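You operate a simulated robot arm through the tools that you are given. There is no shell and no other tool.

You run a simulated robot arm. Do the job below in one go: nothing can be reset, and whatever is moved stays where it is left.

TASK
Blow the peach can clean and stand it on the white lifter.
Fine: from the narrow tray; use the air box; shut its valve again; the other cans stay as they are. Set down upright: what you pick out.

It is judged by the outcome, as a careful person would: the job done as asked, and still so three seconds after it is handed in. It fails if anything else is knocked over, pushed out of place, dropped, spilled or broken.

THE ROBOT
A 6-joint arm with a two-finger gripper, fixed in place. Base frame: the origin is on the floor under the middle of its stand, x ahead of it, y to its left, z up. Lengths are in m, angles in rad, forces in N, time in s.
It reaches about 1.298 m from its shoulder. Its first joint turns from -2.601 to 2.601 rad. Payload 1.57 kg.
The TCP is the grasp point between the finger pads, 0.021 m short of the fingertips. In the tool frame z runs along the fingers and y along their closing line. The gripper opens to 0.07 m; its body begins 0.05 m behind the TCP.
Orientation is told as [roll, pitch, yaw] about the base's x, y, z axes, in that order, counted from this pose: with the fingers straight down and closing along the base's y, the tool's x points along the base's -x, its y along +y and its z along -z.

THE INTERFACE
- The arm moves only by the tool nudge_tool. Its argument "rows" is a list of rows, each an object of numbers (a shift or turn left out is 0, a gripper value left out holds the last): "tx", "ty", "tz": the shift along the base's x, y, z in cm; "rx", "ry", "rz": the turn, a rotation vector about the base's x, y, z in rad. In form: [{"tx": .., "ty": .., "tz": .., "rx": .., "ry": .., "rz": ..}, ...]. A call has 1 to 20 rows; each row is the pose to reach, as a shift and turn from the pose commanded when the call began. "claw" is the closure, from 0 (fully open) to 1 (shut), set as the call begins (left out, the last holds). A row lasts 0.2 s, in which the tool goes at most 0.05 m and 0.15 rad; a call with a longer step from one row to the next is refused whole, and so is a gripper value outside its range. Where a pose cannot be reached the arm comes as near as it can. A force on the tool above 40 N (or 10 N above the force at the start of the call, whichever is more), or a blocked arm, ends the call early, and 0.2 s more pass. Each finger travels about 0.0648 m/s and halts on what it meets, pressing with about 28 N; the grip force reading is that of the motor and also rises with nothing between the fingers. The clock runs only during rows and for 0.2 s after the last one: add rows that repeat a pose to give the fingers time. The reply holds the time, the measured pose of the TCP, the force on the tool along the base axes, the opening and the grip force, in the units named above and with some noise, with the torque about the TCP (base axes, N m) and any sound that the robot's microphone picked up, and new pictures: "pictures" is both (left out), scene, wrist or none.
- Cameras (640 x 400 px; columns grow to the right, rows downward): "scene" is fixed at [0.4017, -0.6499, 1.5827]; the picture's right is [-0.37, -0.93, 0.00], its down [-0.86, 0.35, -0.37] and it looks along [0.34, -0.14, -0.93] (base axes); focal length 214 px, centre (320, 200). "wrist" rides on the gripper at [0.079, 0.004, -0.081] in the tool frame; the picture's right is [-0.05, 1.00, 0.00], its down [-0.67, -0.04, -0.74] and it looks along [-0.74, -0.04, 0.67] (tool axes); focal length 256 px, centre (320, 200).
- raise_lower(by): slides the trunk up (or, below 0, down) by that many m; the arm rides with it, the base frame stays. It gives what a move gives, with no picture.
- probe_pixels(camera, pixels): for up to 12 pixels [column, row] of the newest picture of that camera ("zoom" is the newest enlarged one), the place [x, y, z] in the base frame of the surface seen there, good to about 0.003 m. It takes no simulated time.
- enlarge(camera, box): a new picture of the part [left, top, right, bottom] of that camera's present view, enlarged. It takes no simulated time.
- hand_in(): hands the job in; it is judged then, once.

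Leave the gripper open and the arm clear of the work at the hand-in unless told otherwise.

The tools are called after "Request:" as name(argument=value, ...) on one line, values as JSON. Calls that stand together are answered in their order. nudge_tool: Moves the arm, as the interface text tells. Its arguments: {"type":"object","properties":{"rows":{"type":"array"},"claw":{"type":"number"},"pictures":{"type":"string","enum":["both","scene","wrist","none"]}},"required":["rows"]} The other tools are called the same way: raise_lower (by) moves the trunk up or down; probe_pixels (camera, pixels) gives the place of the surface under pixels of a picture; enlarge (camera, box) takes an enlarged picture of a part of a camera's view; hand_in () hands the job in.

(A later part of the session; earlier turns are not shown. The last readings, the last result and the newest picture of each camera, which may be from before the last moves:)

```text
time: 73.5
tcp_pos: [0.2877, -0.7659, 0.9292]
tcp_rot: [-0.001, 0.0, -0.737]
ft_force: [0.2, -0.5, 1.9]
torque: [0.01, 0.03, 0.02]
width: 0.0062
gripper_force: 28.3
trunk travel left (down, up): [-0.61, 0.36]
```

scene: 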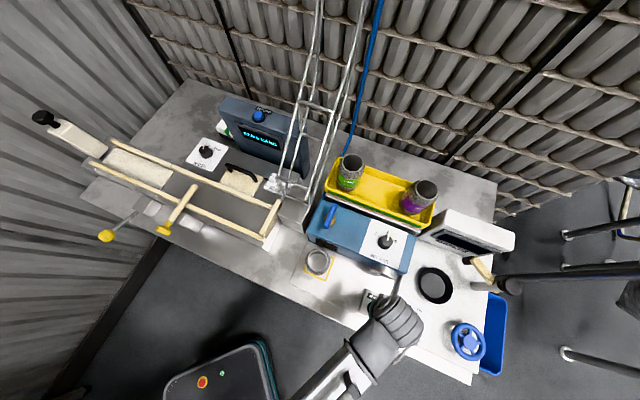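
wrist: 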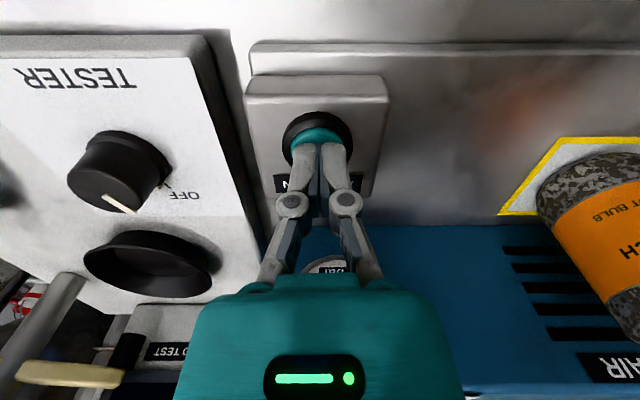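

No change is visible on the can yet, so I'll let the button go (raise 0.03 m) and look at the can.

Request:
raise_lower(by=0.03)

Request:
nudge_tool(rows=[{"tx": 0}, {"tx": 0}, {"tx": 0}, {"tx": 0}, {"tx": 0}])

Request:
enlarge(camera="scene", box=[290, 230, 350, 290])

Request:
enlarge(camera="wrist", box=[460, 90, 640, 330])

```text
time: 74.2
tcp_pos: [0.2879, -0.7668, 0.9583]
tcp_rot: [0.0, -0.002, -0.734]
ft_force: [0.1, 0.8, -0.6]
torque: [0.02, -0.05, -0.03]
width: 0.0
gripper_force: 28.8
trunk travel left (down, up): [-0.64, 0.33]
```

```text
time: 75.4
tcp_pos: [0.2865, -0.7669, 0.959]
tcp_rot: [0.001, 0.001, -0.736]
ft_force: [0.5, 0.3, -0.8]
torque: [-0.04, 0.0, 0.02]
width: 0.0001
gripper_force: 28.0
trunk travel left (down, up): [-0.64, 0.33]
```

scene: 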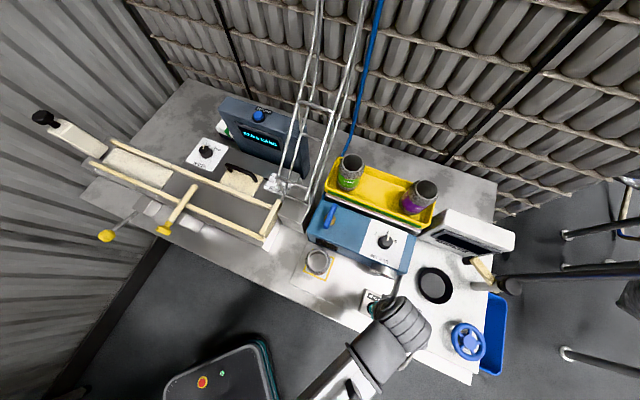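
wrist: 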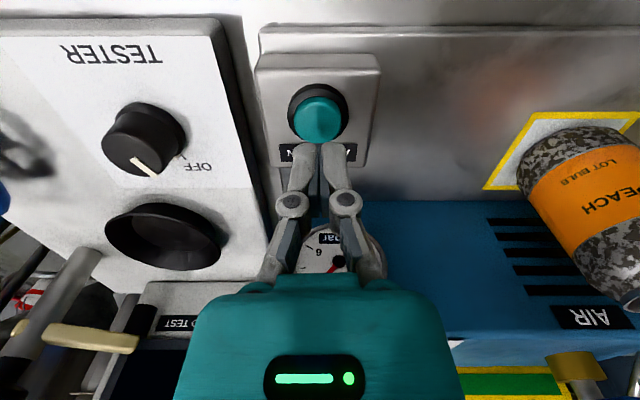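

```text
6.67 times, centred on (320, 260) of scene
```

zoom: 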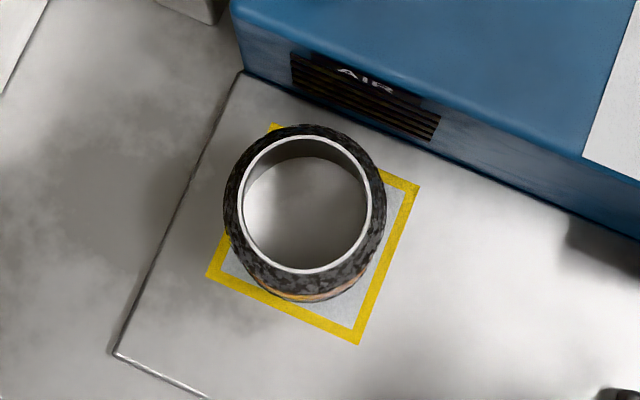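

```text
1.67 times, centred on (550, 210) of wrist
```

zoom: 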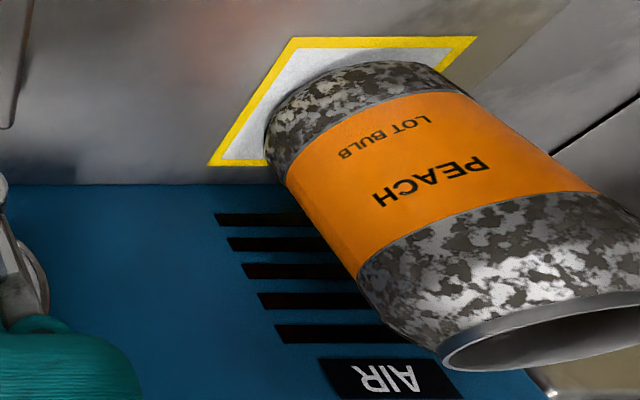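

The can still looks speckled. I'll read the gauge and wait a little to see whether the cleaning takes time.

Request:
enlarge(camera="wrist", box=[290, 215, 390, 285])

Request:
nudge_tool(rows=[{"tx": 0}, {"tx": 0}, {"tx": 0}, {"tx": 0}, {"tx": 0}, {"tx": 0}, {"tx": 0}, {"tx": 0}, {"tx": 0}, {"tx": 0}], pictures="wrist")

Request:
enlarge(camera="wrist", box=[460, 90, 640, 330])

```text
5.71 times, centred on (340, 250) of wrist
```

zoom: 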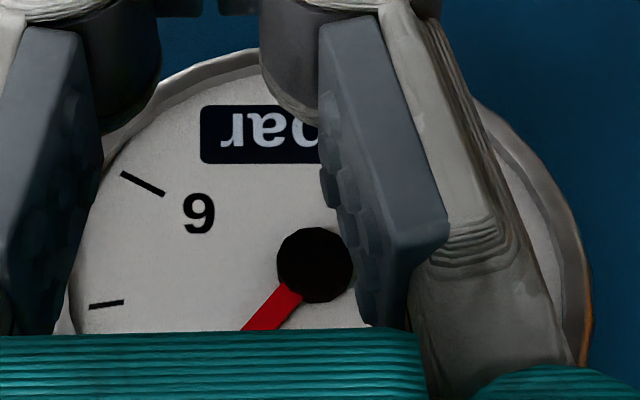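

```text
time: 77.6
tcp_pos: [0.2875, -0.7652, 0.9601]
tcp_rot: [0.001, 0.0, -0.735]
ft_force: [0.1, 0.5, 0.5]
torque: [0.0, 0.02, -0.02]
width: 0.0
gripper_force: 28.3
trunk travel left (down, up): [-0.64, 0.33]
```

wrist: 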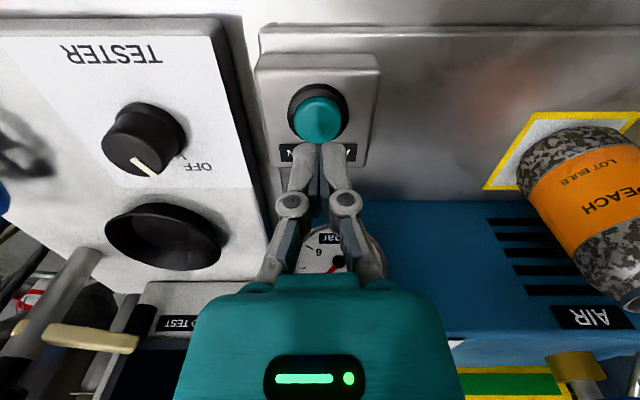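

```text
1.67 times, centred on (550, 210) of wrist
```

zoom: 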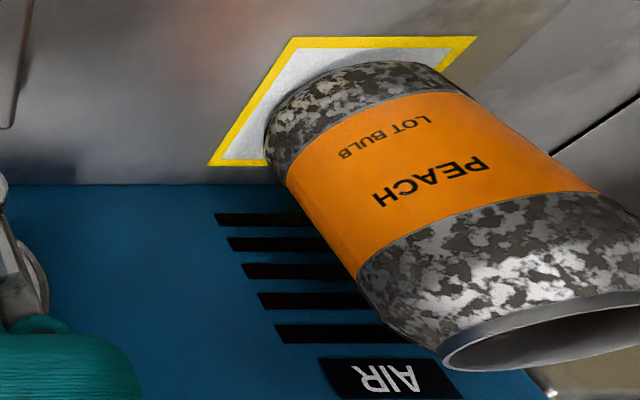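

No change after waiting. Perhaps the button has to be held while it blows, so I'll press again and hold for a few seconds.

Request:
raise_lower(by=-0.031)

Request:
nudge_tool(rows=[{"tx": 0}, {"tx": 0}, {"tx": 0}, {"tx": 0}, {"tx": 0}, {"tx": 0}, {"tx": 0}, {"tx": 0}, {"tx": 0}, {"tx": 0}])

Request:
enlarge(camera="wrist", box=[460, 90, 640, 330])

```text
time: 78.4
tcp_pos: [0.2877, -0.7661, 0.9294]
tcp_rot: [0.0, 0.002, -0.735]
ft_force: [0.2, -1.6, 4.4]
torque: [-0.03, -0.02, -0.02]
width: 0.006
gripper_force: 28.6
trunk travel left (down, up): [-0.609, 0.361]
heard: click
```

```text
time: 80.6
tcp_pos: [0.2887, -0.766, 0.9282]
tcp_rot: [-0.001, -0.001, -0.735]
ft_force: [0.0, -1.0, 4.5]
torque: [0.01, 0.02, -0.01]
width: 0.0057
gripper_force: 29.2
trunk travel left (down, up): [-0.609, 0.361]
```

scene: 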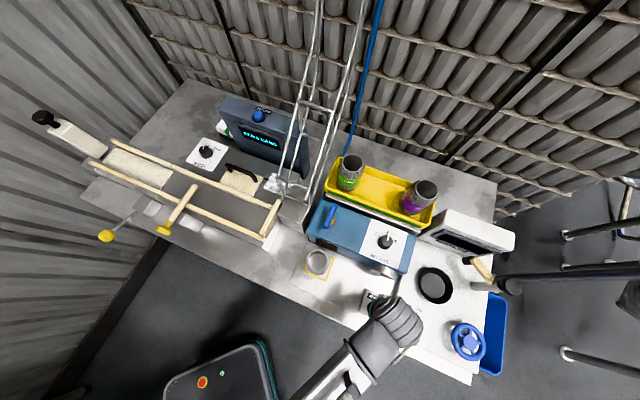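
wrist: 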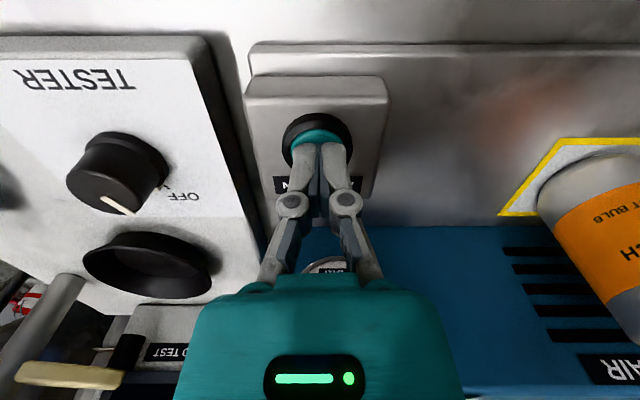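

```text
1.67 times, centred on (550, 210) of wrist
```

zoom: 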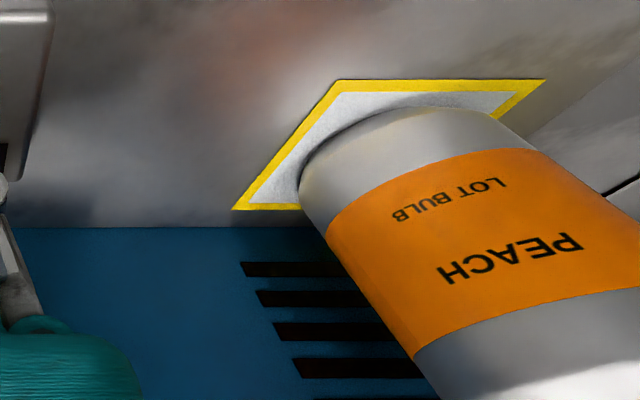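

Holding worked: the speckle is gone and the can is clean. I'll release the button and raise up, then look at the whole can.

Request:
raise_lower(by=0.031)

Request:
raise_lower(by=0.25)

Request:
nudge_tool(rows=[{"tx": 0}, {"tx": 0}, {"tx": 0}, {"tx": 0}], claw=0)

Request:
enlarge(camera="wrist", box=[280, 0, 520, 200])

Request:
enlarge(camera="scene", box=[290, 150, 450, 290])

```text
time: 81.3
tcp_pos: [0.2877, -0.7674, 0.9593]
tcp_rot: [0.0, 0.003, -0.736]
ft_force: [0.0, 0.2, 0.4]
torque: [0.0, 0.02, 0.02]
width: 0.0
gripper_force: 28.3
trunk travel left (down, up): [-0.64, 0.33]
```

```text
time: 83.9
tcp_pos: [0.2863, -0.7663, 1.2102]
tcp_rot: [-0.001, 0.001, -0.734]
ft_force: [0.1, 0.0, 0.7]
torque: [0.01, 0.02, 0.0]
width: 0.0
gripper_force: 28.8
trunk travel left (down, up): [-0.89, 0.08]
```

```text
time: 84.9
tcp_pos: [0.2868, -0.7666, 1.2093]
tcp_rot: [0.0, 0.001, -0.735]
ft_force: [-0.4, -0.5, -0.1]
torque: [0.0, 0.0, 0.01]
width: 0.07
gripper_force: 0.1
trunk travel left (down, up): [-0.89, 0.08]
```

scene: 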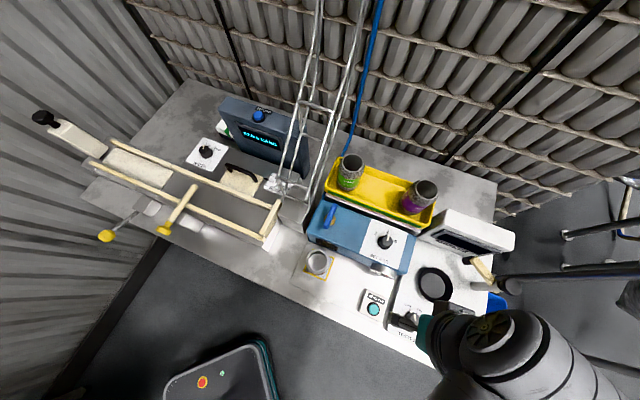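
wrist: 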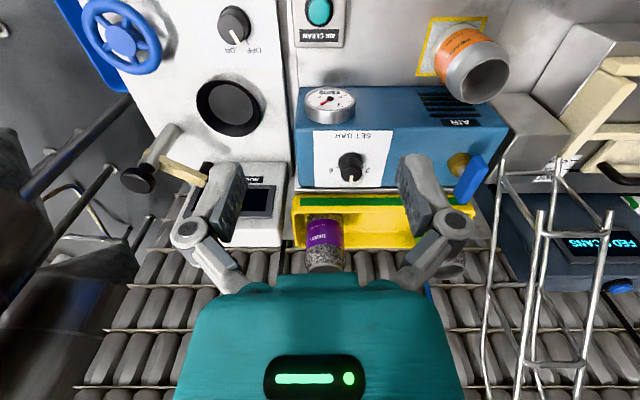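

```text
2.00 times, centred on (400, 100) of wrist
```

zoom: 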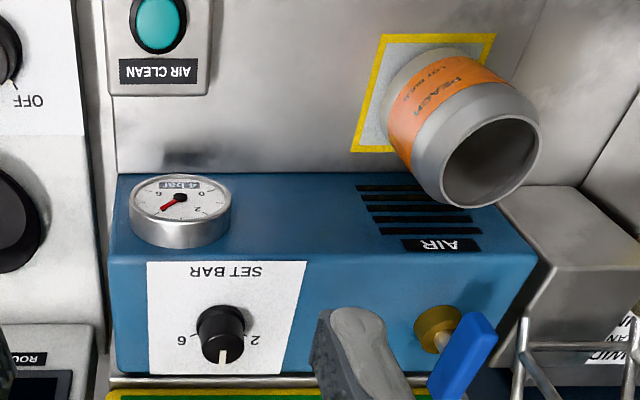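

```text
2.86 times, centred on (370, 220) of scene
```

zoom: 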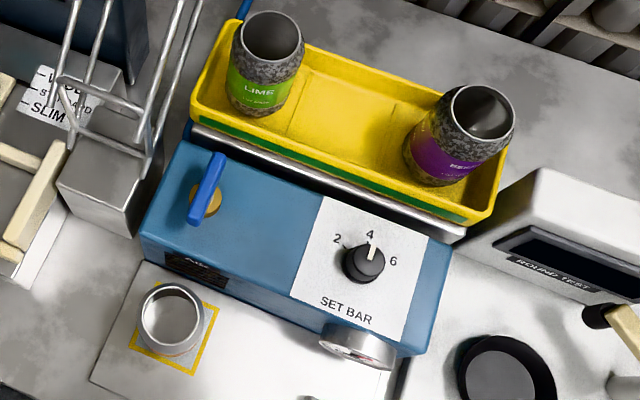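

The can is clean on all sides, the dial is untouched, and lime and berry are unmoved. Next I'll shut the valve: move above the lever pivot with the hand as it is (fingers closing along the bench, lever pointing front-to-back).

Request:
nudge_tool(rows=[{"tx": 4.35, "ty": 0.47}, {"tx": 8.7, "ty": 0.94}, {"tx": 13.0, "ty": 1.41}, {"tx": 17.4, "ty": 1.88}, {"tx": 21.7, "ty": 2.36}, {"tx": 26.07, "ty": 2.83}, {"tx": 26.07, "ty": 2.83}])

Request:
enlarge(camera="wrist", box=[260, 0, 380, 80])

```text
time: 86.5
tcp_pos: [0.5465, -0.7389, 1.2091]
tcp_rot: [0.001, -0.002, -0.736]
ft_force: [-0.1, -0.2, -0.1]
torque: [0.0, 0.0, -0.03]
width: 0.0699
gripper_force: 0.2
trunk travel left (down, up): [-0.89, 0.08]
```

scene: 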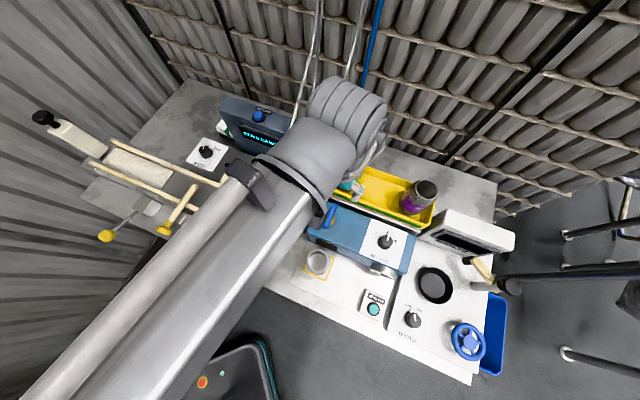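
wrist: 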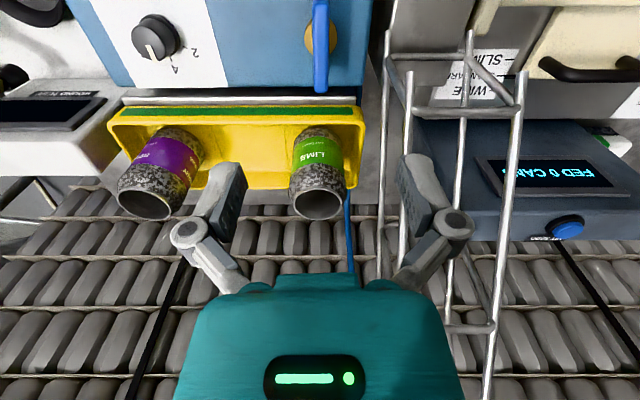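

```text
5.00 times, centred on (320, 40) of wrist
```

zoom: 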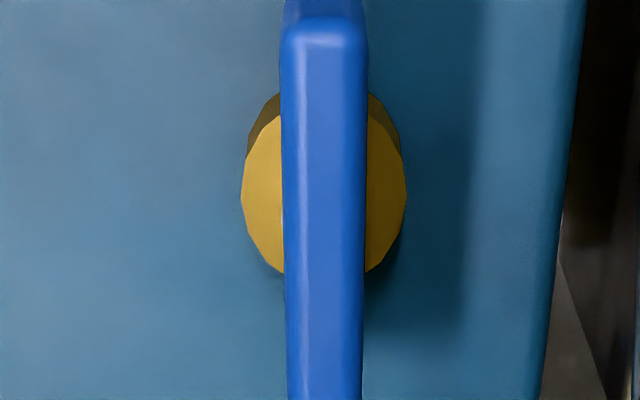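

The lever is centered between the fingers. I'll lower to the same height as before (TCP 1.061) and grip.

Request:
raise_lower(by=-0.148)

Request:
nudge_tool(rows=[{"tx": 0}, {"tx": 0}, {"tx": 0}, {"tx": 0}, {"tx": 0}], claw=1, pictures="wrist")

```text
time: 88.2
tcp_pos: [0.5468, -0.7386, 1.0611]
tcp_rot: [-0.002, -0.001, -0.736]
ft_force: [0.1, 0.0, -1.0]
torque: [-0.01, 0.02, -0.01]
width: 0.07
gripper_force: 0.1
trunk travel left (down, up): [-0.742, 0.228]
```

```text
time: 89.4
tcp_pos: [0.5485, -0.7391, 1.0625]
tcp_rot: [-0.002, 0.0, -0.736]
ft_force: [5.2, 1.9, 6.9]
torque: [0.03, -0.15, -0.39]
width: 0.0144
gripper_force: 32.4
trunk travel left (down, up): [-0.742, 0.228]
```

wrist: 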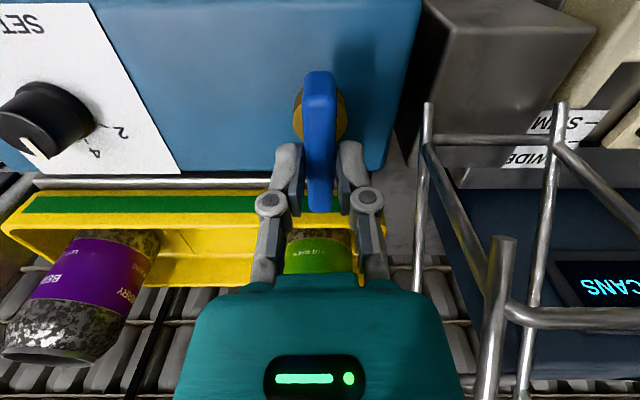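

Gripped. I'll turn clockwise a quarter turn to shut it; the end pose was already visited without contact.

Request:
nudge_tool(rows=[{"rz": -0.14}, {"rz": -0.28}, {"rz": -0.42}, {"rz": -0.56}, {"rz": -0.7}, {"rz": -0.84}, {"rz": -0.98}, {"rz": -1.12}, {"rz": -1.26}, {"rz": -1.4}, {"rz": -1.5}, {"rz": -1.571}, {"rz": -1.571}])

```text
time: 92.2
tcp_pos: [0.5482, -0.7392, 1.0622]
tcp_rot: [0.002, 0.0, -2.308]
ft_force: [14.4, -3.1, 15.2]
torque: [-0.22, -0.16, -0.02]
width: 0.0139
gripper_force: 31.8
trunk travel left (down, up): [-0.742, 0.228]
```

scene: 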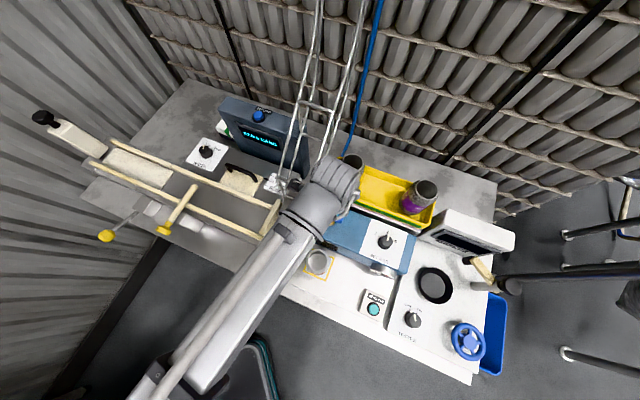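
wrist: 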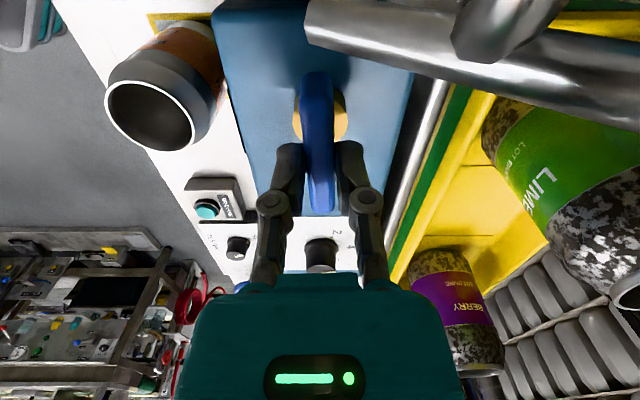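

The lever is back along the bench. I'll press 0.05 rad further to seat it at the stop, return, then release.

Request:
nudge_tool(rows=[{"rz": -0.05}, {"rz": -0.05}, {"rz": 0}], pictures="none")

Request:
nudge_tool(rows=[{"tx": 0}, {"tx": 0}, {"tx": 0}, {"tx": 0}], claw=0, pictures="wrist")

Request:
raise_lower(by=0.15)

```text
time: 93.0
tcp_pos: [0.548, -0.7379, 1.0611]
tcp_rot: [0.001, 0.001, -2.308]
ft_force: [17.4, -6.5, 19.8]
torque: [-0.13, -0.33, -0.01]
width: 0.0139
gripper_force: 31.4
trunk travel left (down, up): [-0.742, 0.228]
```

```text
time: 94.0
tcp_pos: [0.5474, -0.7382, 1.061]
tcp_rot: [0.001, 0.0, -2.306]
ft_force: [0.2, -0.1, -0.1]
torque: [0.01, 0.0, 0.01]
width: 0.07
gripper_force: 0.1
trunk travel left (down, up): [-0.742, 0.228]
```

wrist: 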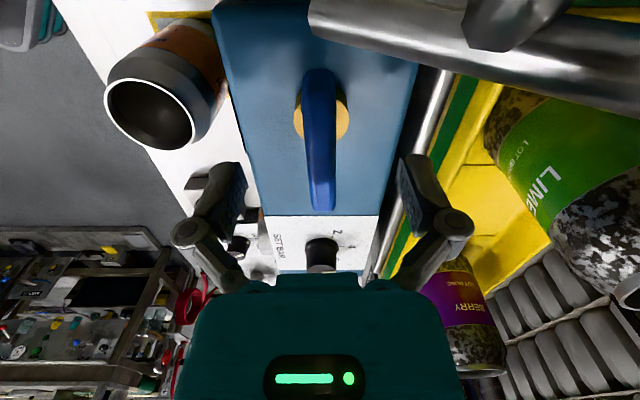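

```text
time: 95.8
tcp_pos: [0.5463, -0.7384, 1.2117]
tcp_rot: [0.0, -0.002, -2.307]
ft_force: [0.1, 0.4, 0.1]
torque: [0.02, -0.01, -0.01]
width: 0.0701
gripper_force: 0.0
trunk travel left (down, up): [-0.892, 0.078]
```

The valve is released in its shut position. I'll turn back and move over the can on the square, then check the gauge and measure the lifter area.

Request:
nudge_tool(rows=[{"tx": -0.72, "ty": 0.59, "rz": 0.131}, {"tx": -1.45, "ty": 1.18, "rz": 0.262}, {"tx": -2.17, "ty": 1.77, "rz": 0.393}, {"tx": -2.9, "ty": 2.36, "rz": 0.524}, {"tx": -3.62, "ty": 2.95, "rz": 0.655}, {"tx": -4.35, "ty": 3.55, "rz": 0.786}, {"tx": -5.07, "ty": 4.14, "rz": 0.917}, {"tx": -5.8, "ty": 4.73, "rz": 1.048}, {"tx": -6.52, "ty": 5.32, "rz": 1.179}, {"tx": -7.25, "ty": 5.91, "rz": 1.31}, {"tx": -7.97, "ty": 6.5, "rz": 1.441}, {"tx": -8.75, "ty": 7.1, "rz": 1.571}, {"tx": -8.75, "ty": 7.1, "rz": 1.571}])

Request:
enlarge(camera="scene", box=[80, 125, 200, 200])

Request:
enlarge(camera="wrist", box=[140, 20, 380, 180])

```text
time: 98.6
tcp_pos: [0.4604, -0.6669, 1.2103]
tcp_rot: [-0.001, 0.001, -0.734]
ft_force: [0.1, 0.2, 0.0]
torque: [0.0, -0.02, -0.02]
width: 0.0702
gripper_force: 0.0
trunk travel left (down, up): [-0.892, 0.078]
```

scene: 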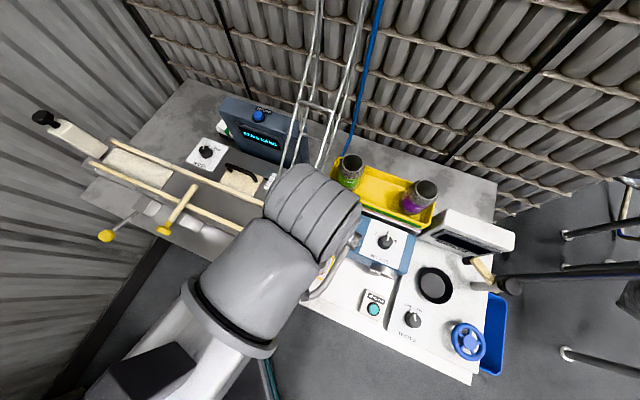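
wrist: 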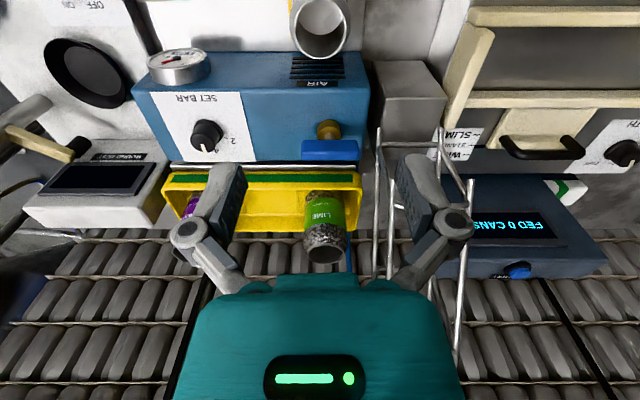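

```text
5.33 times, centred on (140, 162) of scene
```

zoom: 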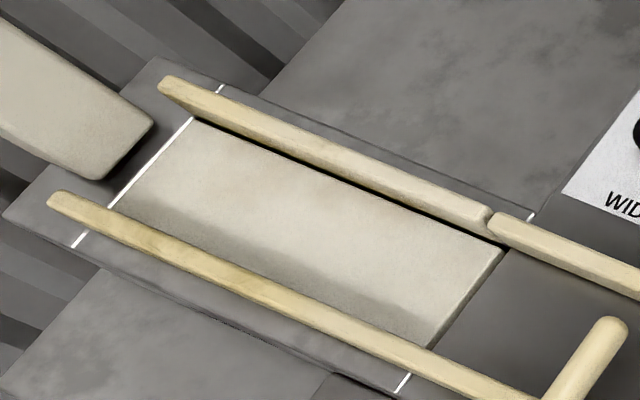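

```text
2.50 times, centred on (260, 100) of wrist
```

zoom: 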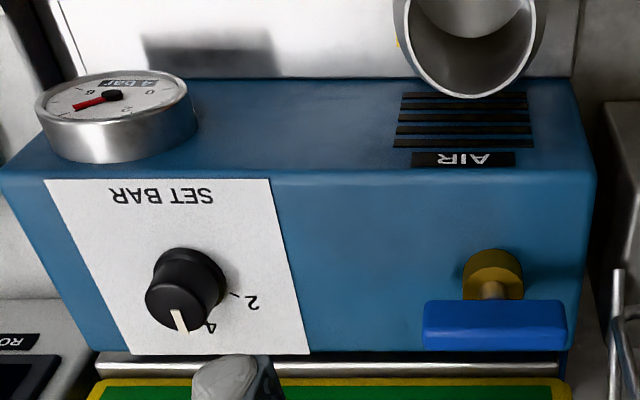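

The gauge still shows about 4 bar although the lever is across. I'll zoom in on the gauge and measure the lever's angle against its starting angle.

Request:
enlarge(camera="wrist", box=[140, 35, 230, 95])

Request:
enlarge(camera="wrist", box=[290, 110, 380, 170])

```text
6.67 times, centred on (185, 65) of wrist
```

zoom: 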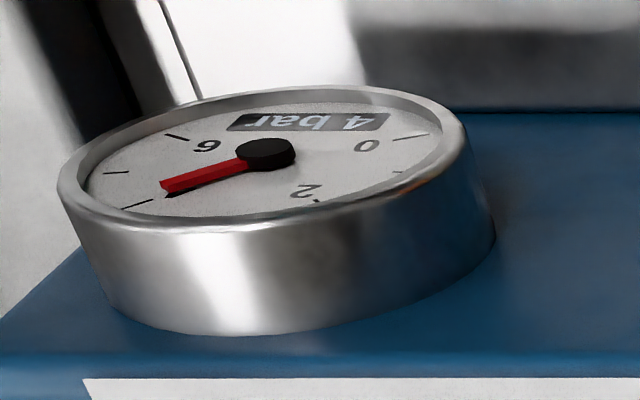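

```text
6.67 times, centred on (335, 140) of wrist
```

zoom: 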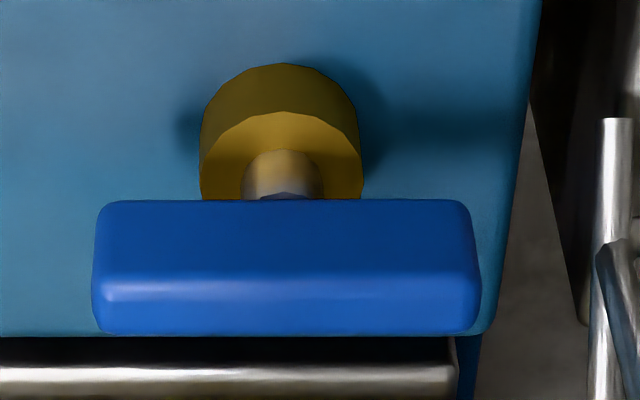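

Request:
probe_pixels(camera="zoom", pixels=[[105, 310], [470, 310], [105, 240], [470, 240], [290, 310], [290, 240]])

Request:
probe_pixels(camera="scene", pixels=[[125, 150], [135, 168], [160, 180], [118, 141], [140, 154], [165, 168], [95, 165], [130, 181], [155, 192], [105, 155], [165, 190], [178, 172]])

```text
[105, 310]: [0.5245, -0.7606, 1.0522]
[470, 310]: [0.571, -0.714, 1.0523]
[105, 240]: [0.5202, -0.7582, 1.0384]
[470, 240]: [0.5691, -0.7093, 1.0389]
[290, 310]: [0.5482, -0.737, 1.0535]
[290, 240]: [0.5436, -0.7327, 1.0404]
```

```text
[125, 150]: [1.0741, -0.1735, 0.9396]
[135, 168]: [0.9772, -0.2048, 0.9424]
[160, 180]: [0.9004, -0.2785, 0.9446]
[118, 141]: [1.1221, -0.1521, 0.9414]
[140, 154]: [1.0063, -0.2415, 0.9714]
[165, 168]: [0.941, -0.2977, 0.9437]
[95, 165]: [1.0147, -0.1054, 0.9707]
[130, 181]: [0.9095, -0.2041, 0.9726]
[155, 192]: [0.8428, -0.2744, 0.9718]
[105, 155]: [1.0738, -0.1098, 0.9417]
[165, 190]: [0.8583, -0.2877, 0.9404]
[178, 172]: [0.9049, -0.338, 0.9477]
```

The lever is at 45.0° just as at the start, so it is shut; the gauge probably holds trapped pressure, which I'll recheck later. The lifter plate is at z 0.942, with rails 0.03 higher and about 0.078 apart. Now I'll probe the can's rim on the square before gripping again.

Request:
enlarge(camera="wrist", box=[270, 0, 370, 65])

```text
6.15 times, centred on (320, 32) of wrist
```

zoom: 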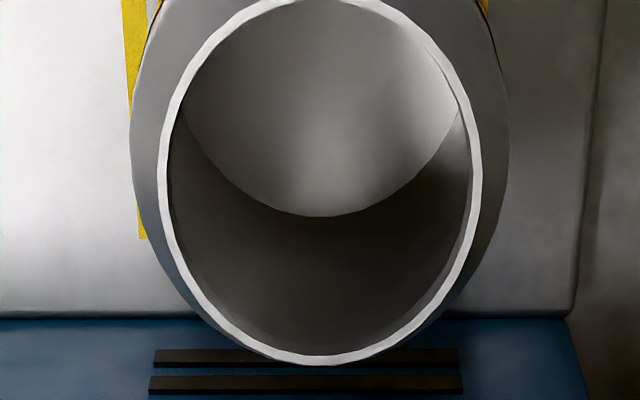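

Request:
probe_pixels(camera="zoom", pixels=[[163, 170], [477, 170], [315, 360], [200, 50], [440, 50], [205, 302], [430, 302], [145, 100], [497, 100], [320, 100]])

```text
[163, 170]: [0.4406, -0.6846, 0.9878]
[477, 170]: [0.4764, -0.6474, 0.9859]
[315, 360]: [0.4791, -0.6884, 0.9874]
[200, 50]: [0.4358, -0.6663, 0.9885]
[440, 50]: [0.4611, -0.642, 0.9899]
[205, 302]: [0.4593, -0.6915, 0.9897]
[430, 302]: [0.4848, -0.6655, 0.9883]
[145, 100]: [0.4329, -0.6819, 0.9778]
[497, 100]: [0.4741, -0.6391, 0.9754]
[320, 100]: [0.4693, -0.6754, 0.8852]
```

The can centre (0.4597, -0.6662) is under the hand within 1 mm. I'll lower in two stages to grip.

Request:
raise_lower(by=-0.205)

Request:
raise_lower(by=-0.046)

Request:
nudge_tool(rows=[{"tx": 0}], pictures="wrist")

```text
time: 100.8
tcp_pos: [0.4609, -0.6676, 1.007]
tcp_rot: [-0.001, 0.0, -0.735]
ft_force: [-0.3, 0.3, 1.0]
torque: [0.02, 0.02, -0.03]
width: 0.07
gripper_force: 0.0
trunk travel left (down, up): [-0.687, 0.283]
```

```text
time: 101.7
tcp_pos: [0.4587, -0.6674, 0.9603]
tcp_rot: [0.002, 0.0, -0.734]
ft_force: [-0.2, 0.4, 0.3]
torque: [0.03, 0.03, 0.02]
width: 0.0701
gripper_force: 0.1
trunk travel left (down, up): [-0.641, 0.329]
```

```text
time: 102.1
tcp_pos: [0.4608, -0.6673, 0.9603]
tcp_rot: [0.001, 0.0, -0.735]
ft_force: [-0.1, 0.2, -0.6]
torque: [-0.02, 0.01, 0.03]
width: 0.07
gripper_force: 0.0
trunk travel left (down, up): [-0.641, 0.329]
```

wrist: 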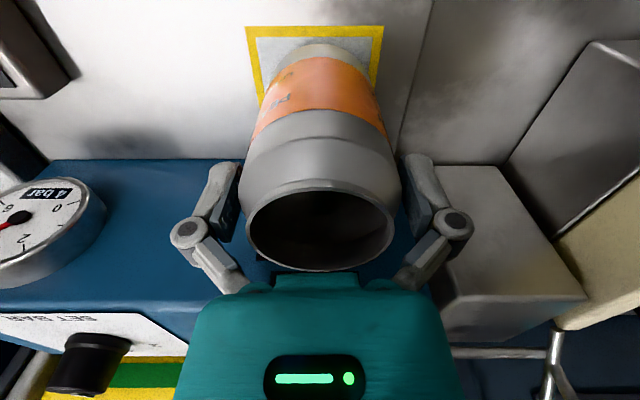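

The clean can is centered between the pads. I'll close on it and lift slightly.

Request:
nudge_tool(rows=[{"tx": 0}, {"tx": 0}, {"tx": 0}, {"tx": 0}], claw=0.4, pictures="none")

Request:
raise_lower(by=0.03)

Request:
raise_lower(by=0.25)

Request:
nudge_tool(rows=[{"tx": 0}])

```text
time: 103.1
tcp_pos: [0.4601, -0.6672, 0.9607]
tcp_rot: [0.002, 0.0, -0.735]
ft_force: [1.6, -1.6, 9.6]
torque: [-0.12, -0.1, 0.02]
width: 0.0636
gripper_force: 27.9
trunk travel left (down, up): [-0.641, 0.329]
```

```text
time: 103.8
tcp_pos: [0.4605, -0.6675, 0.9904]
tcp_rot: [-0.002, 0.001, -0.737]
ft_force: [1.7, 0.6, 0.1]
torque: [0.0, -0.04, 0.01]
width: 0.0636
gripper_force: 27.9
trunk travel left (down, up): [-0.671, 0.299]
```

```text
time: 106.4
tcp_pos: [0.4608, -0.6675, 1.2406]
tcp_rot: [-0.001, 0.0, -0.734]
ft_force: [-0.1, 0.3, 0.9]
torque: [0.01, -0.01, 0.02]
width: 0.0636
gripper_force: 28.0
trunk travel left (down, up): [-0.921, 0.049]
```

```text
time: 106.8
tcp_pos: [0.4598, -0.6687, 1.2398]
tcp_rot: [-0.001, 0.0, -0.736]
ft_force: [0.4, -0.3, -1.4]
torque: [0.02, 0.01, -0.01]
width: 0.0635
gripper_force: 27.8
trunk travel left (down, up): [-0.921, 0.049]
```

scene: 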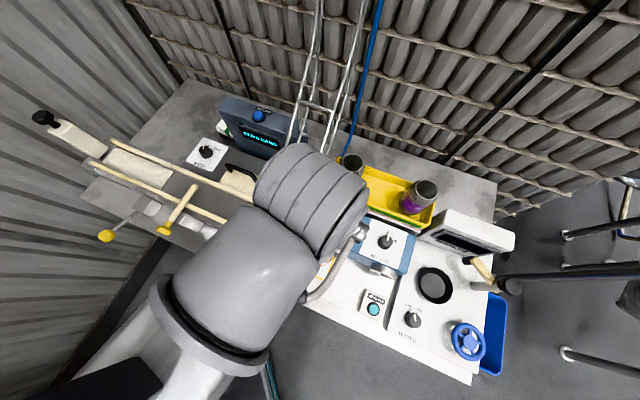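
wrist: 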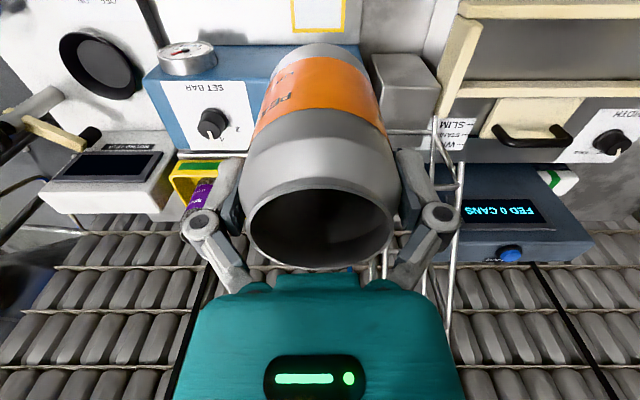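

The can is held firmly. Before travelling, I'll probe the lifter's rails and ends more carefully in an enlarged scene view to choose the spot.

Request:
enlarge(camera="scene", box=[84, 125, 188, 195])

```text
5.71 times, centred on (136, 160) of scene
```

zoom: 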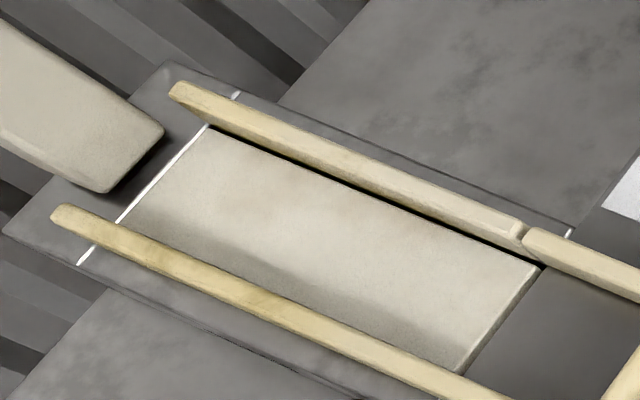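

Request:
probe_pixels(camera="zoom", pixels=[[212, 138], [135, 220], [530, 268], [458, 362], [325, 240], [150, 246], [300, 314], [400, 360], [250, 122], [400, 190], [500, 236], [110, 180]])

Request:
probe_pixels(camera="zoom", pixels=[[300, 180], [400, 230], [220, 250], [300, 290], [400, 335], [350, 205], [60, 100], [150, 135], [300, 300], [400, 345], [300, 325], [400, 370]])

```text
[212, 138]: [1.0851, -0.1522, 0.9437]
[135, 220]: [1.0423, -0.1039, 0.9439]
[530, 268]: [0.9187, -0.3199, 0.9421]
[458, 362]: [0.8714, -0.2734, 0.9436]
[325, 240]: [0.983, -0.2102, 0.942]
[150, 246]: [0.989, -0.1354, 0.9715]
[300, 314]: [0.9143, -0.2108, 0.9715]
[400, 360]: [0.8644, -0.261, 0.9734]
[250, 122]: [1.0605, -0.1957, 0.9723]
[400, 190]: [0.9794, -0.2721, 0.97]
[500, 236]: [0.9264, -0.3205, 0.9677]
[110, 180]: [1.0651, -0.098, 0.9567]
```

```text
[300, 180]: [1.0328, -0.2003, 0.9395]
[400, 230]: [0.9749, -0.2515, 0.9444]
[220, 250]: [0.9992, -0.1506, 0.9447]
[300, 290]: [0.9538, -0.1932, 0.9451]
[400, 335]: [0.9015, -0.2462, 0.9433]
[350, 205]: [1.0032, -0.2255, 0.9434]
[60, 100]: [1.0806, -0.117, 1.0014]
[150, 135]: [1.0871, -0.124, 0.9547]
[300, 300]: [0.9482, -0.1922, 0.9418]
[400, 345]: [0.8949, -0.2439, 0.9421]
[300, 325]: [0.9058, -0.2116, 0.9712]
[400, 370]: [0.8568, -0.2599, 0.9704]
```

Lifter plate: centre line v≈0.8415, with 0.078 clear between rails. I'll aim for (0.970, -0.220), near its middle and clear of the sweep, and carry the can there at z 1.24 (can bottom about 1.15, above everything on the way).

Request:
nudge_tool(rows=[{"tx": 3.4, "ty": 2.98}, {"tx": 6.8, "ty": 5.97}, {"tx": 10.2, "ty": 8.95}, {"tx": 13.6, "ty": 11.93}, {"tx": 17.0, "ty": 14.92}, {"tx": 20.4, "ty": 17.9}, {"tx": 23.8, "ty": 20.88}, {"tx": 27.2, "ty": 23.87, "rz": -0.02}, {"tx": 30.6, "ty": 26.85, "rz": -0.04}, {"tx": 34.0, "ty": 29.83, "rz": -0.05}, {"tx": 37.4, "ty": 32.82, "rz": -0.05}, {"tx": 40.8, "ty": 35.8, "rz": -0.05}, {"tx": 44.2, "ty": 38.78, "rz": -0.05}, {"tx": 47.6, "ty": 41.77, "rz": -0.05}, {"tx": 50.97, "ty": 44.75, "rz": -0.05}, {"tx": 50.97, "ty": 44.75, "rz": -0.05}])

```text
time: 110.2
tcp_pos: [0.9701, -0.2187, 1.2403]
tcp_rot: [0.002, 0.0, -0.784]
ft_force: [-0.7, 0.1, -0.2]
torque: [0.01, -0.02, -0.02]
width: 0.0635
gripper_force: 28.0
trunk travel left (down, up): [-0.921, 0.049]
```

scene: 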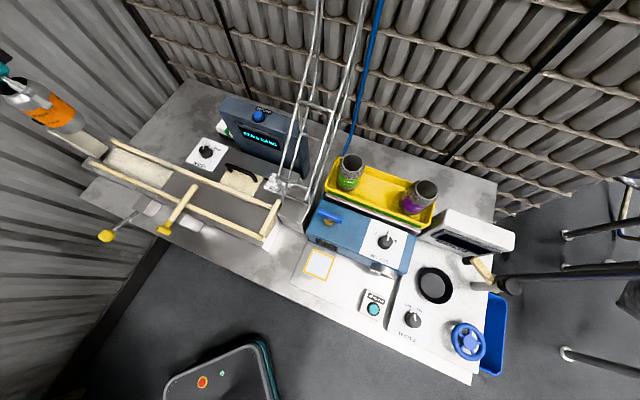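
wrist: 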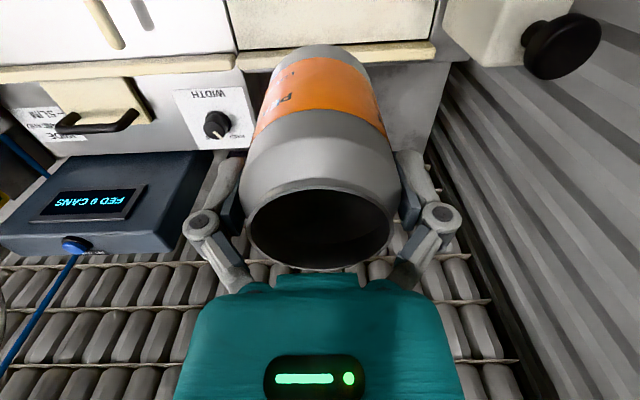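

The can is over the lifter. I'll lower 0.17 m (can bottom about 0.04 above the plate) and check it sits between the rails.

Request:
raise_lower(by=-0.17)

Request:
nudge_tool(rows=[{"tx": 0}])

Request:
enlarge(camera="scene", box=[40, 90, 200, 210])

```text
time: 112.1
tcp_pos: [0.9703, -0.219, 1.0698]
tcp_rot: [-0.003, -0.001, -0.785]
ft_force: [-0.2, -0.5, -0.9]
torque: [0.02, -0.01, -0.01]
width: 0.0633
gripper_force: 27.8
trunk travel left (down, up): [-0.751, 0.219]
```

```text
time: 112.5
tcp_pos: [0.9703, -0.2203, 1.0698]
tcp_rot: [0.0, -0.002, -0.785]
ft_force: [0.7, 0.4, -0.1]
torque: [0.03, -0.01, 0.03]
width: 0.0634
gripper_force: 28.6
trunk travel left (down, up): [-0.751, 0.219]
```

scene: 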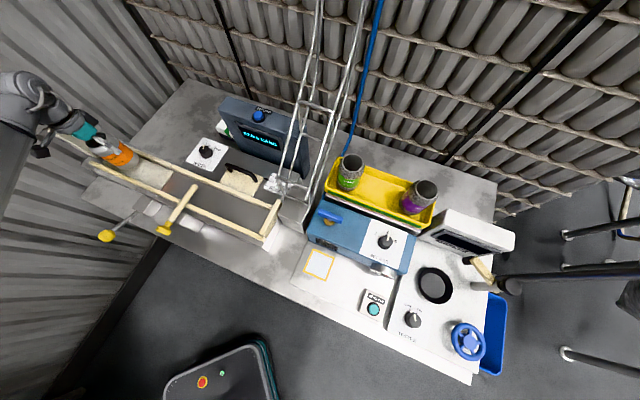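
wrist: 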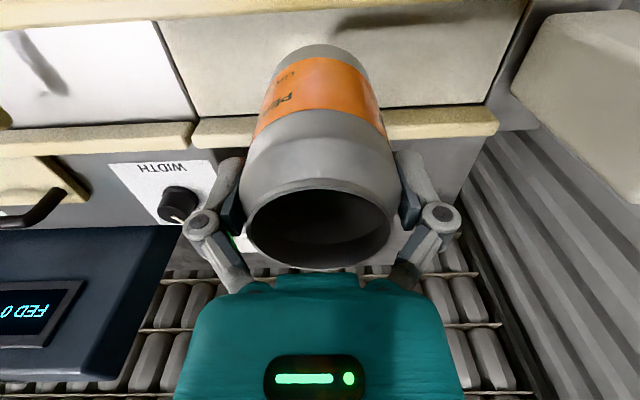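

```text
3.33 times, centred on (120, 150) of scene
```

zoom: 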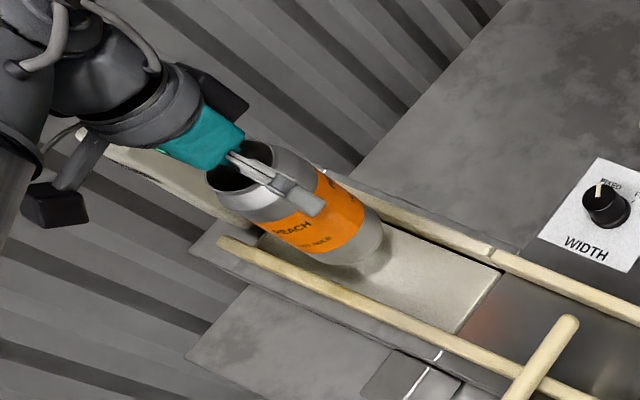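

The can is centered between the rails, bottom just above rail height. I'll lower 0.034 m, then small steps to contact.

Request:
raise_lower(by=-0.034)

Request:
raise_lower(by=-0.003)

```text
time: 113.3
tcp_pos: [0.9705, -0.2191, 1.0373]
tcp_rot: [-0.001, 0.0, -0.787]
ft_force: [0.3, 0.2, -0.3]
torque: [0.03, 0.0, 0.0]
width: 0.0633
gripper_force: 28.4
trunk travel left (down, up): [-0.717, 0.253]
```

```text
time: 113.8
tcp_pos: [0.971, -0.2192, 1.0316]
tcp_rot: [-0.003, 0.0, -0.785]
ft_force: [0.3, 0.5, -1.7]
torque: [0.02, -0.01, -0.02]
width: 0.0634
gripper_force: 27.8
trunk travel left (down, up): [-0.714, 0.256]
```

No contact yet. Two more millimetre steps.

Request:
raise_lower(by=-0.002)

Request:
nudge_tool(rows=[{"tx": 0}], pictures="wrist")

```text
time: 114.3
tcp_pos: [0.9702, -0.2185, 1.031]
tcp_rot: [0.0, 0.0, -0.787]
ft_force: [0.1, -0.6, -0.4]
torque: [-0.01, 0.0, 0.01]
width: 0.0633
gripper_force: 28.4
trunk travel left (down, up): [-0.712, 0.258]
```

```text
time: 114.8
tcp_pos: [0.9703, -0.2194, 1.0314]
tcp_rot: [0.001, -0.001, -0.788]
ft_force: [-0.5, 0.0, 0.2]
torque: [0.0, 0.03, 0.01]
width: 0.0634
gripper_force: 28.0
trunk travel left (down, up): [-0.712, 0.258]
```

wrist: 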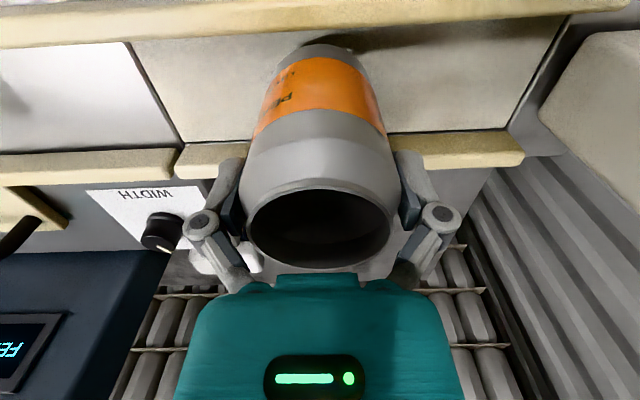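

Nearly down. I'll continue in 2 mm steps until the force rises.

Request:
raise_lower(by=-0.002)

```text
time: 115.3
tcp_pos: [0.9699, -0.2196, 1.0292]
tcp_rot: [0.002, 0.0, -0.786]
ft_force: [-1.0, 0.5, 0.1]
torque: [0.04, -0.02, -0.02]
width: 0.0632
gripper_force: 28.0
trunk travel left (down, up): [-0.71, 0.26]
```

Request:
raise_lower(by=-0.002)

```text
time: 115.8
tcp_pos: [0.9694, -0.2195, 1.0283]
tcp_rot: [0.0, -0.001, -0.787]
ft_force: [2.4, -0.4, 8.7]
torque: [-0.03, -0.16, 0.0]
width: 0.0634
gripper_force: 27.7
trunk travel left (down, up): [-0.708, 0.262]
```

Contact on the lifter (8.7 N upward). I'll open the fingers to release the can.

Request:
nudge_tool(rows=[{"tx": 0}, {"tx": 0}, {"tx": 0}, {"tx": 0}], claw=0)

```text
time: 116.8
tcp_pos: [0.9708, -0.2185, 1.0276]
tcp_rot: [-0.001, -0.002, -0.785]
ft_force: [0.2, -0.5, 0.1]
torque: [-0.02, -0.02, -0.01]
width: 0.0698
gripper_force: 0.0
trunk travel left (down, up): [-0.708, 0.262]
```

scene: 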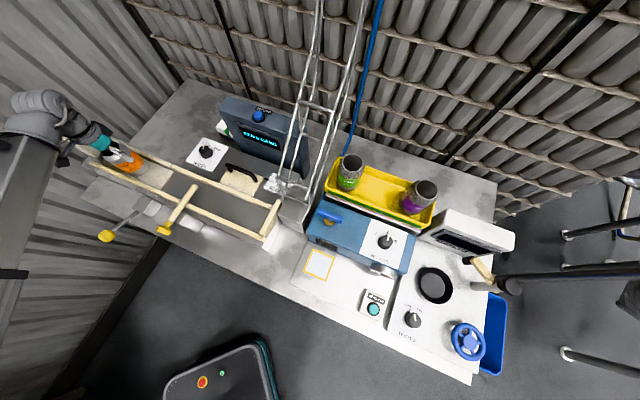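
wrist: 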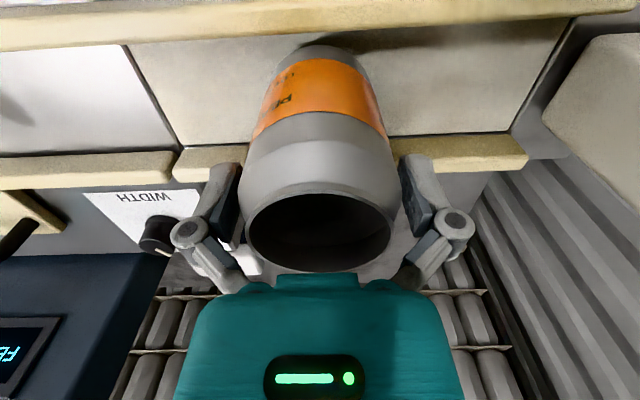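

Both pads are free of the can. I'll raise straight up.

Request:
raise_lower(by=0.06)

Request:
raise_lower(by=0.15)

Request:
nudge_tool(rows=[{"tx": 0}])

Request:
enlarge(camera="scene", box=[40, 90, 200, 210])

Request:
enlarge(camera="scene", box=[300, 140, 460, 290])

```text
time: 117.8
tcp_pos: [0.9698, -0.2196, 1.0869]
tcp_rot: [0.002, 0.0, -0.786]
ft_force: [-0.3, 0.7, 0.1]
torque: [0.01, 0.0, -0.02]
width: 0.0701
gripper_force: 0.0
trunk travel left (down, up): [-0.768, 0.202]
```

```text
time: 119.5
tcp_pos: [0.9709, -0.219, 1.2387]
tcp_rot: [-0.001, 0.0, -0.786]
ft_force: [0.2, -0.1, 0.9]
torque: [-0.01, 0.01, 0.0]
width: 0.0699
gripper_force: 0.0
trunk travel left (down, up): [-0.918, 0.052]
```

```text
time: 119.9
tcp_pos: [0.971, -0.2206, 1.2369]
tcp_rot: [-0.002, 0.0, -0.784]
ft_force: [0.1, 1.1, 0.8]
torque: [-0.02, -0.01, 0.04]
width: 0.0702
gripper_force: 0.0
trunk travel left (down, up): [-0.918, 0.052]
```

scene: 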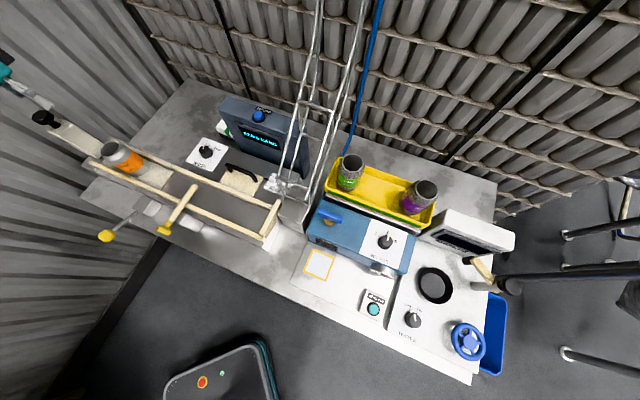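
wrist: 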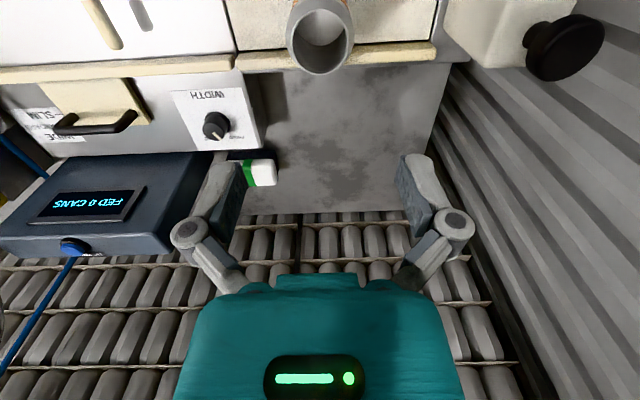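

```text
3.33 times, centred on (120, 150) of scene
```

zoom: 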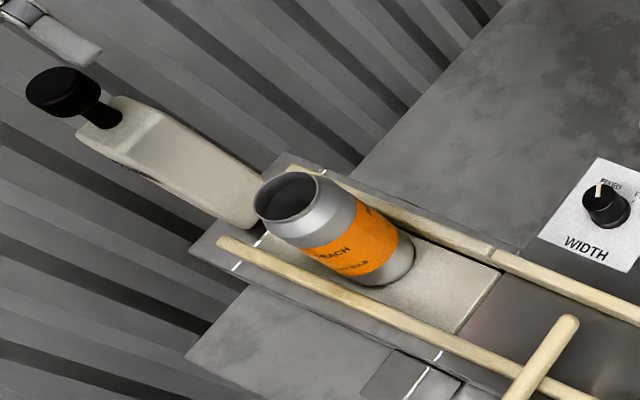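

```text
2.67 times, centred on (380, 215) of scene
```

zoom: 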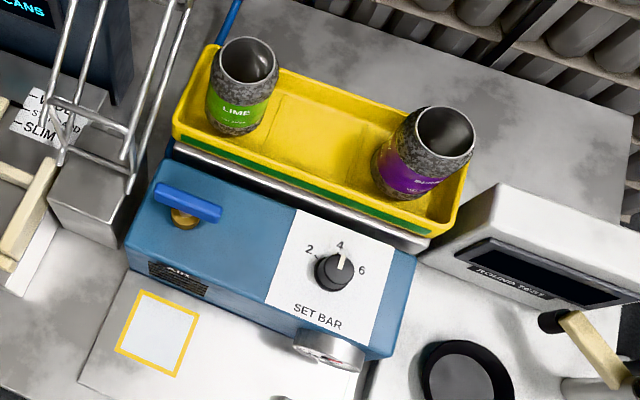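

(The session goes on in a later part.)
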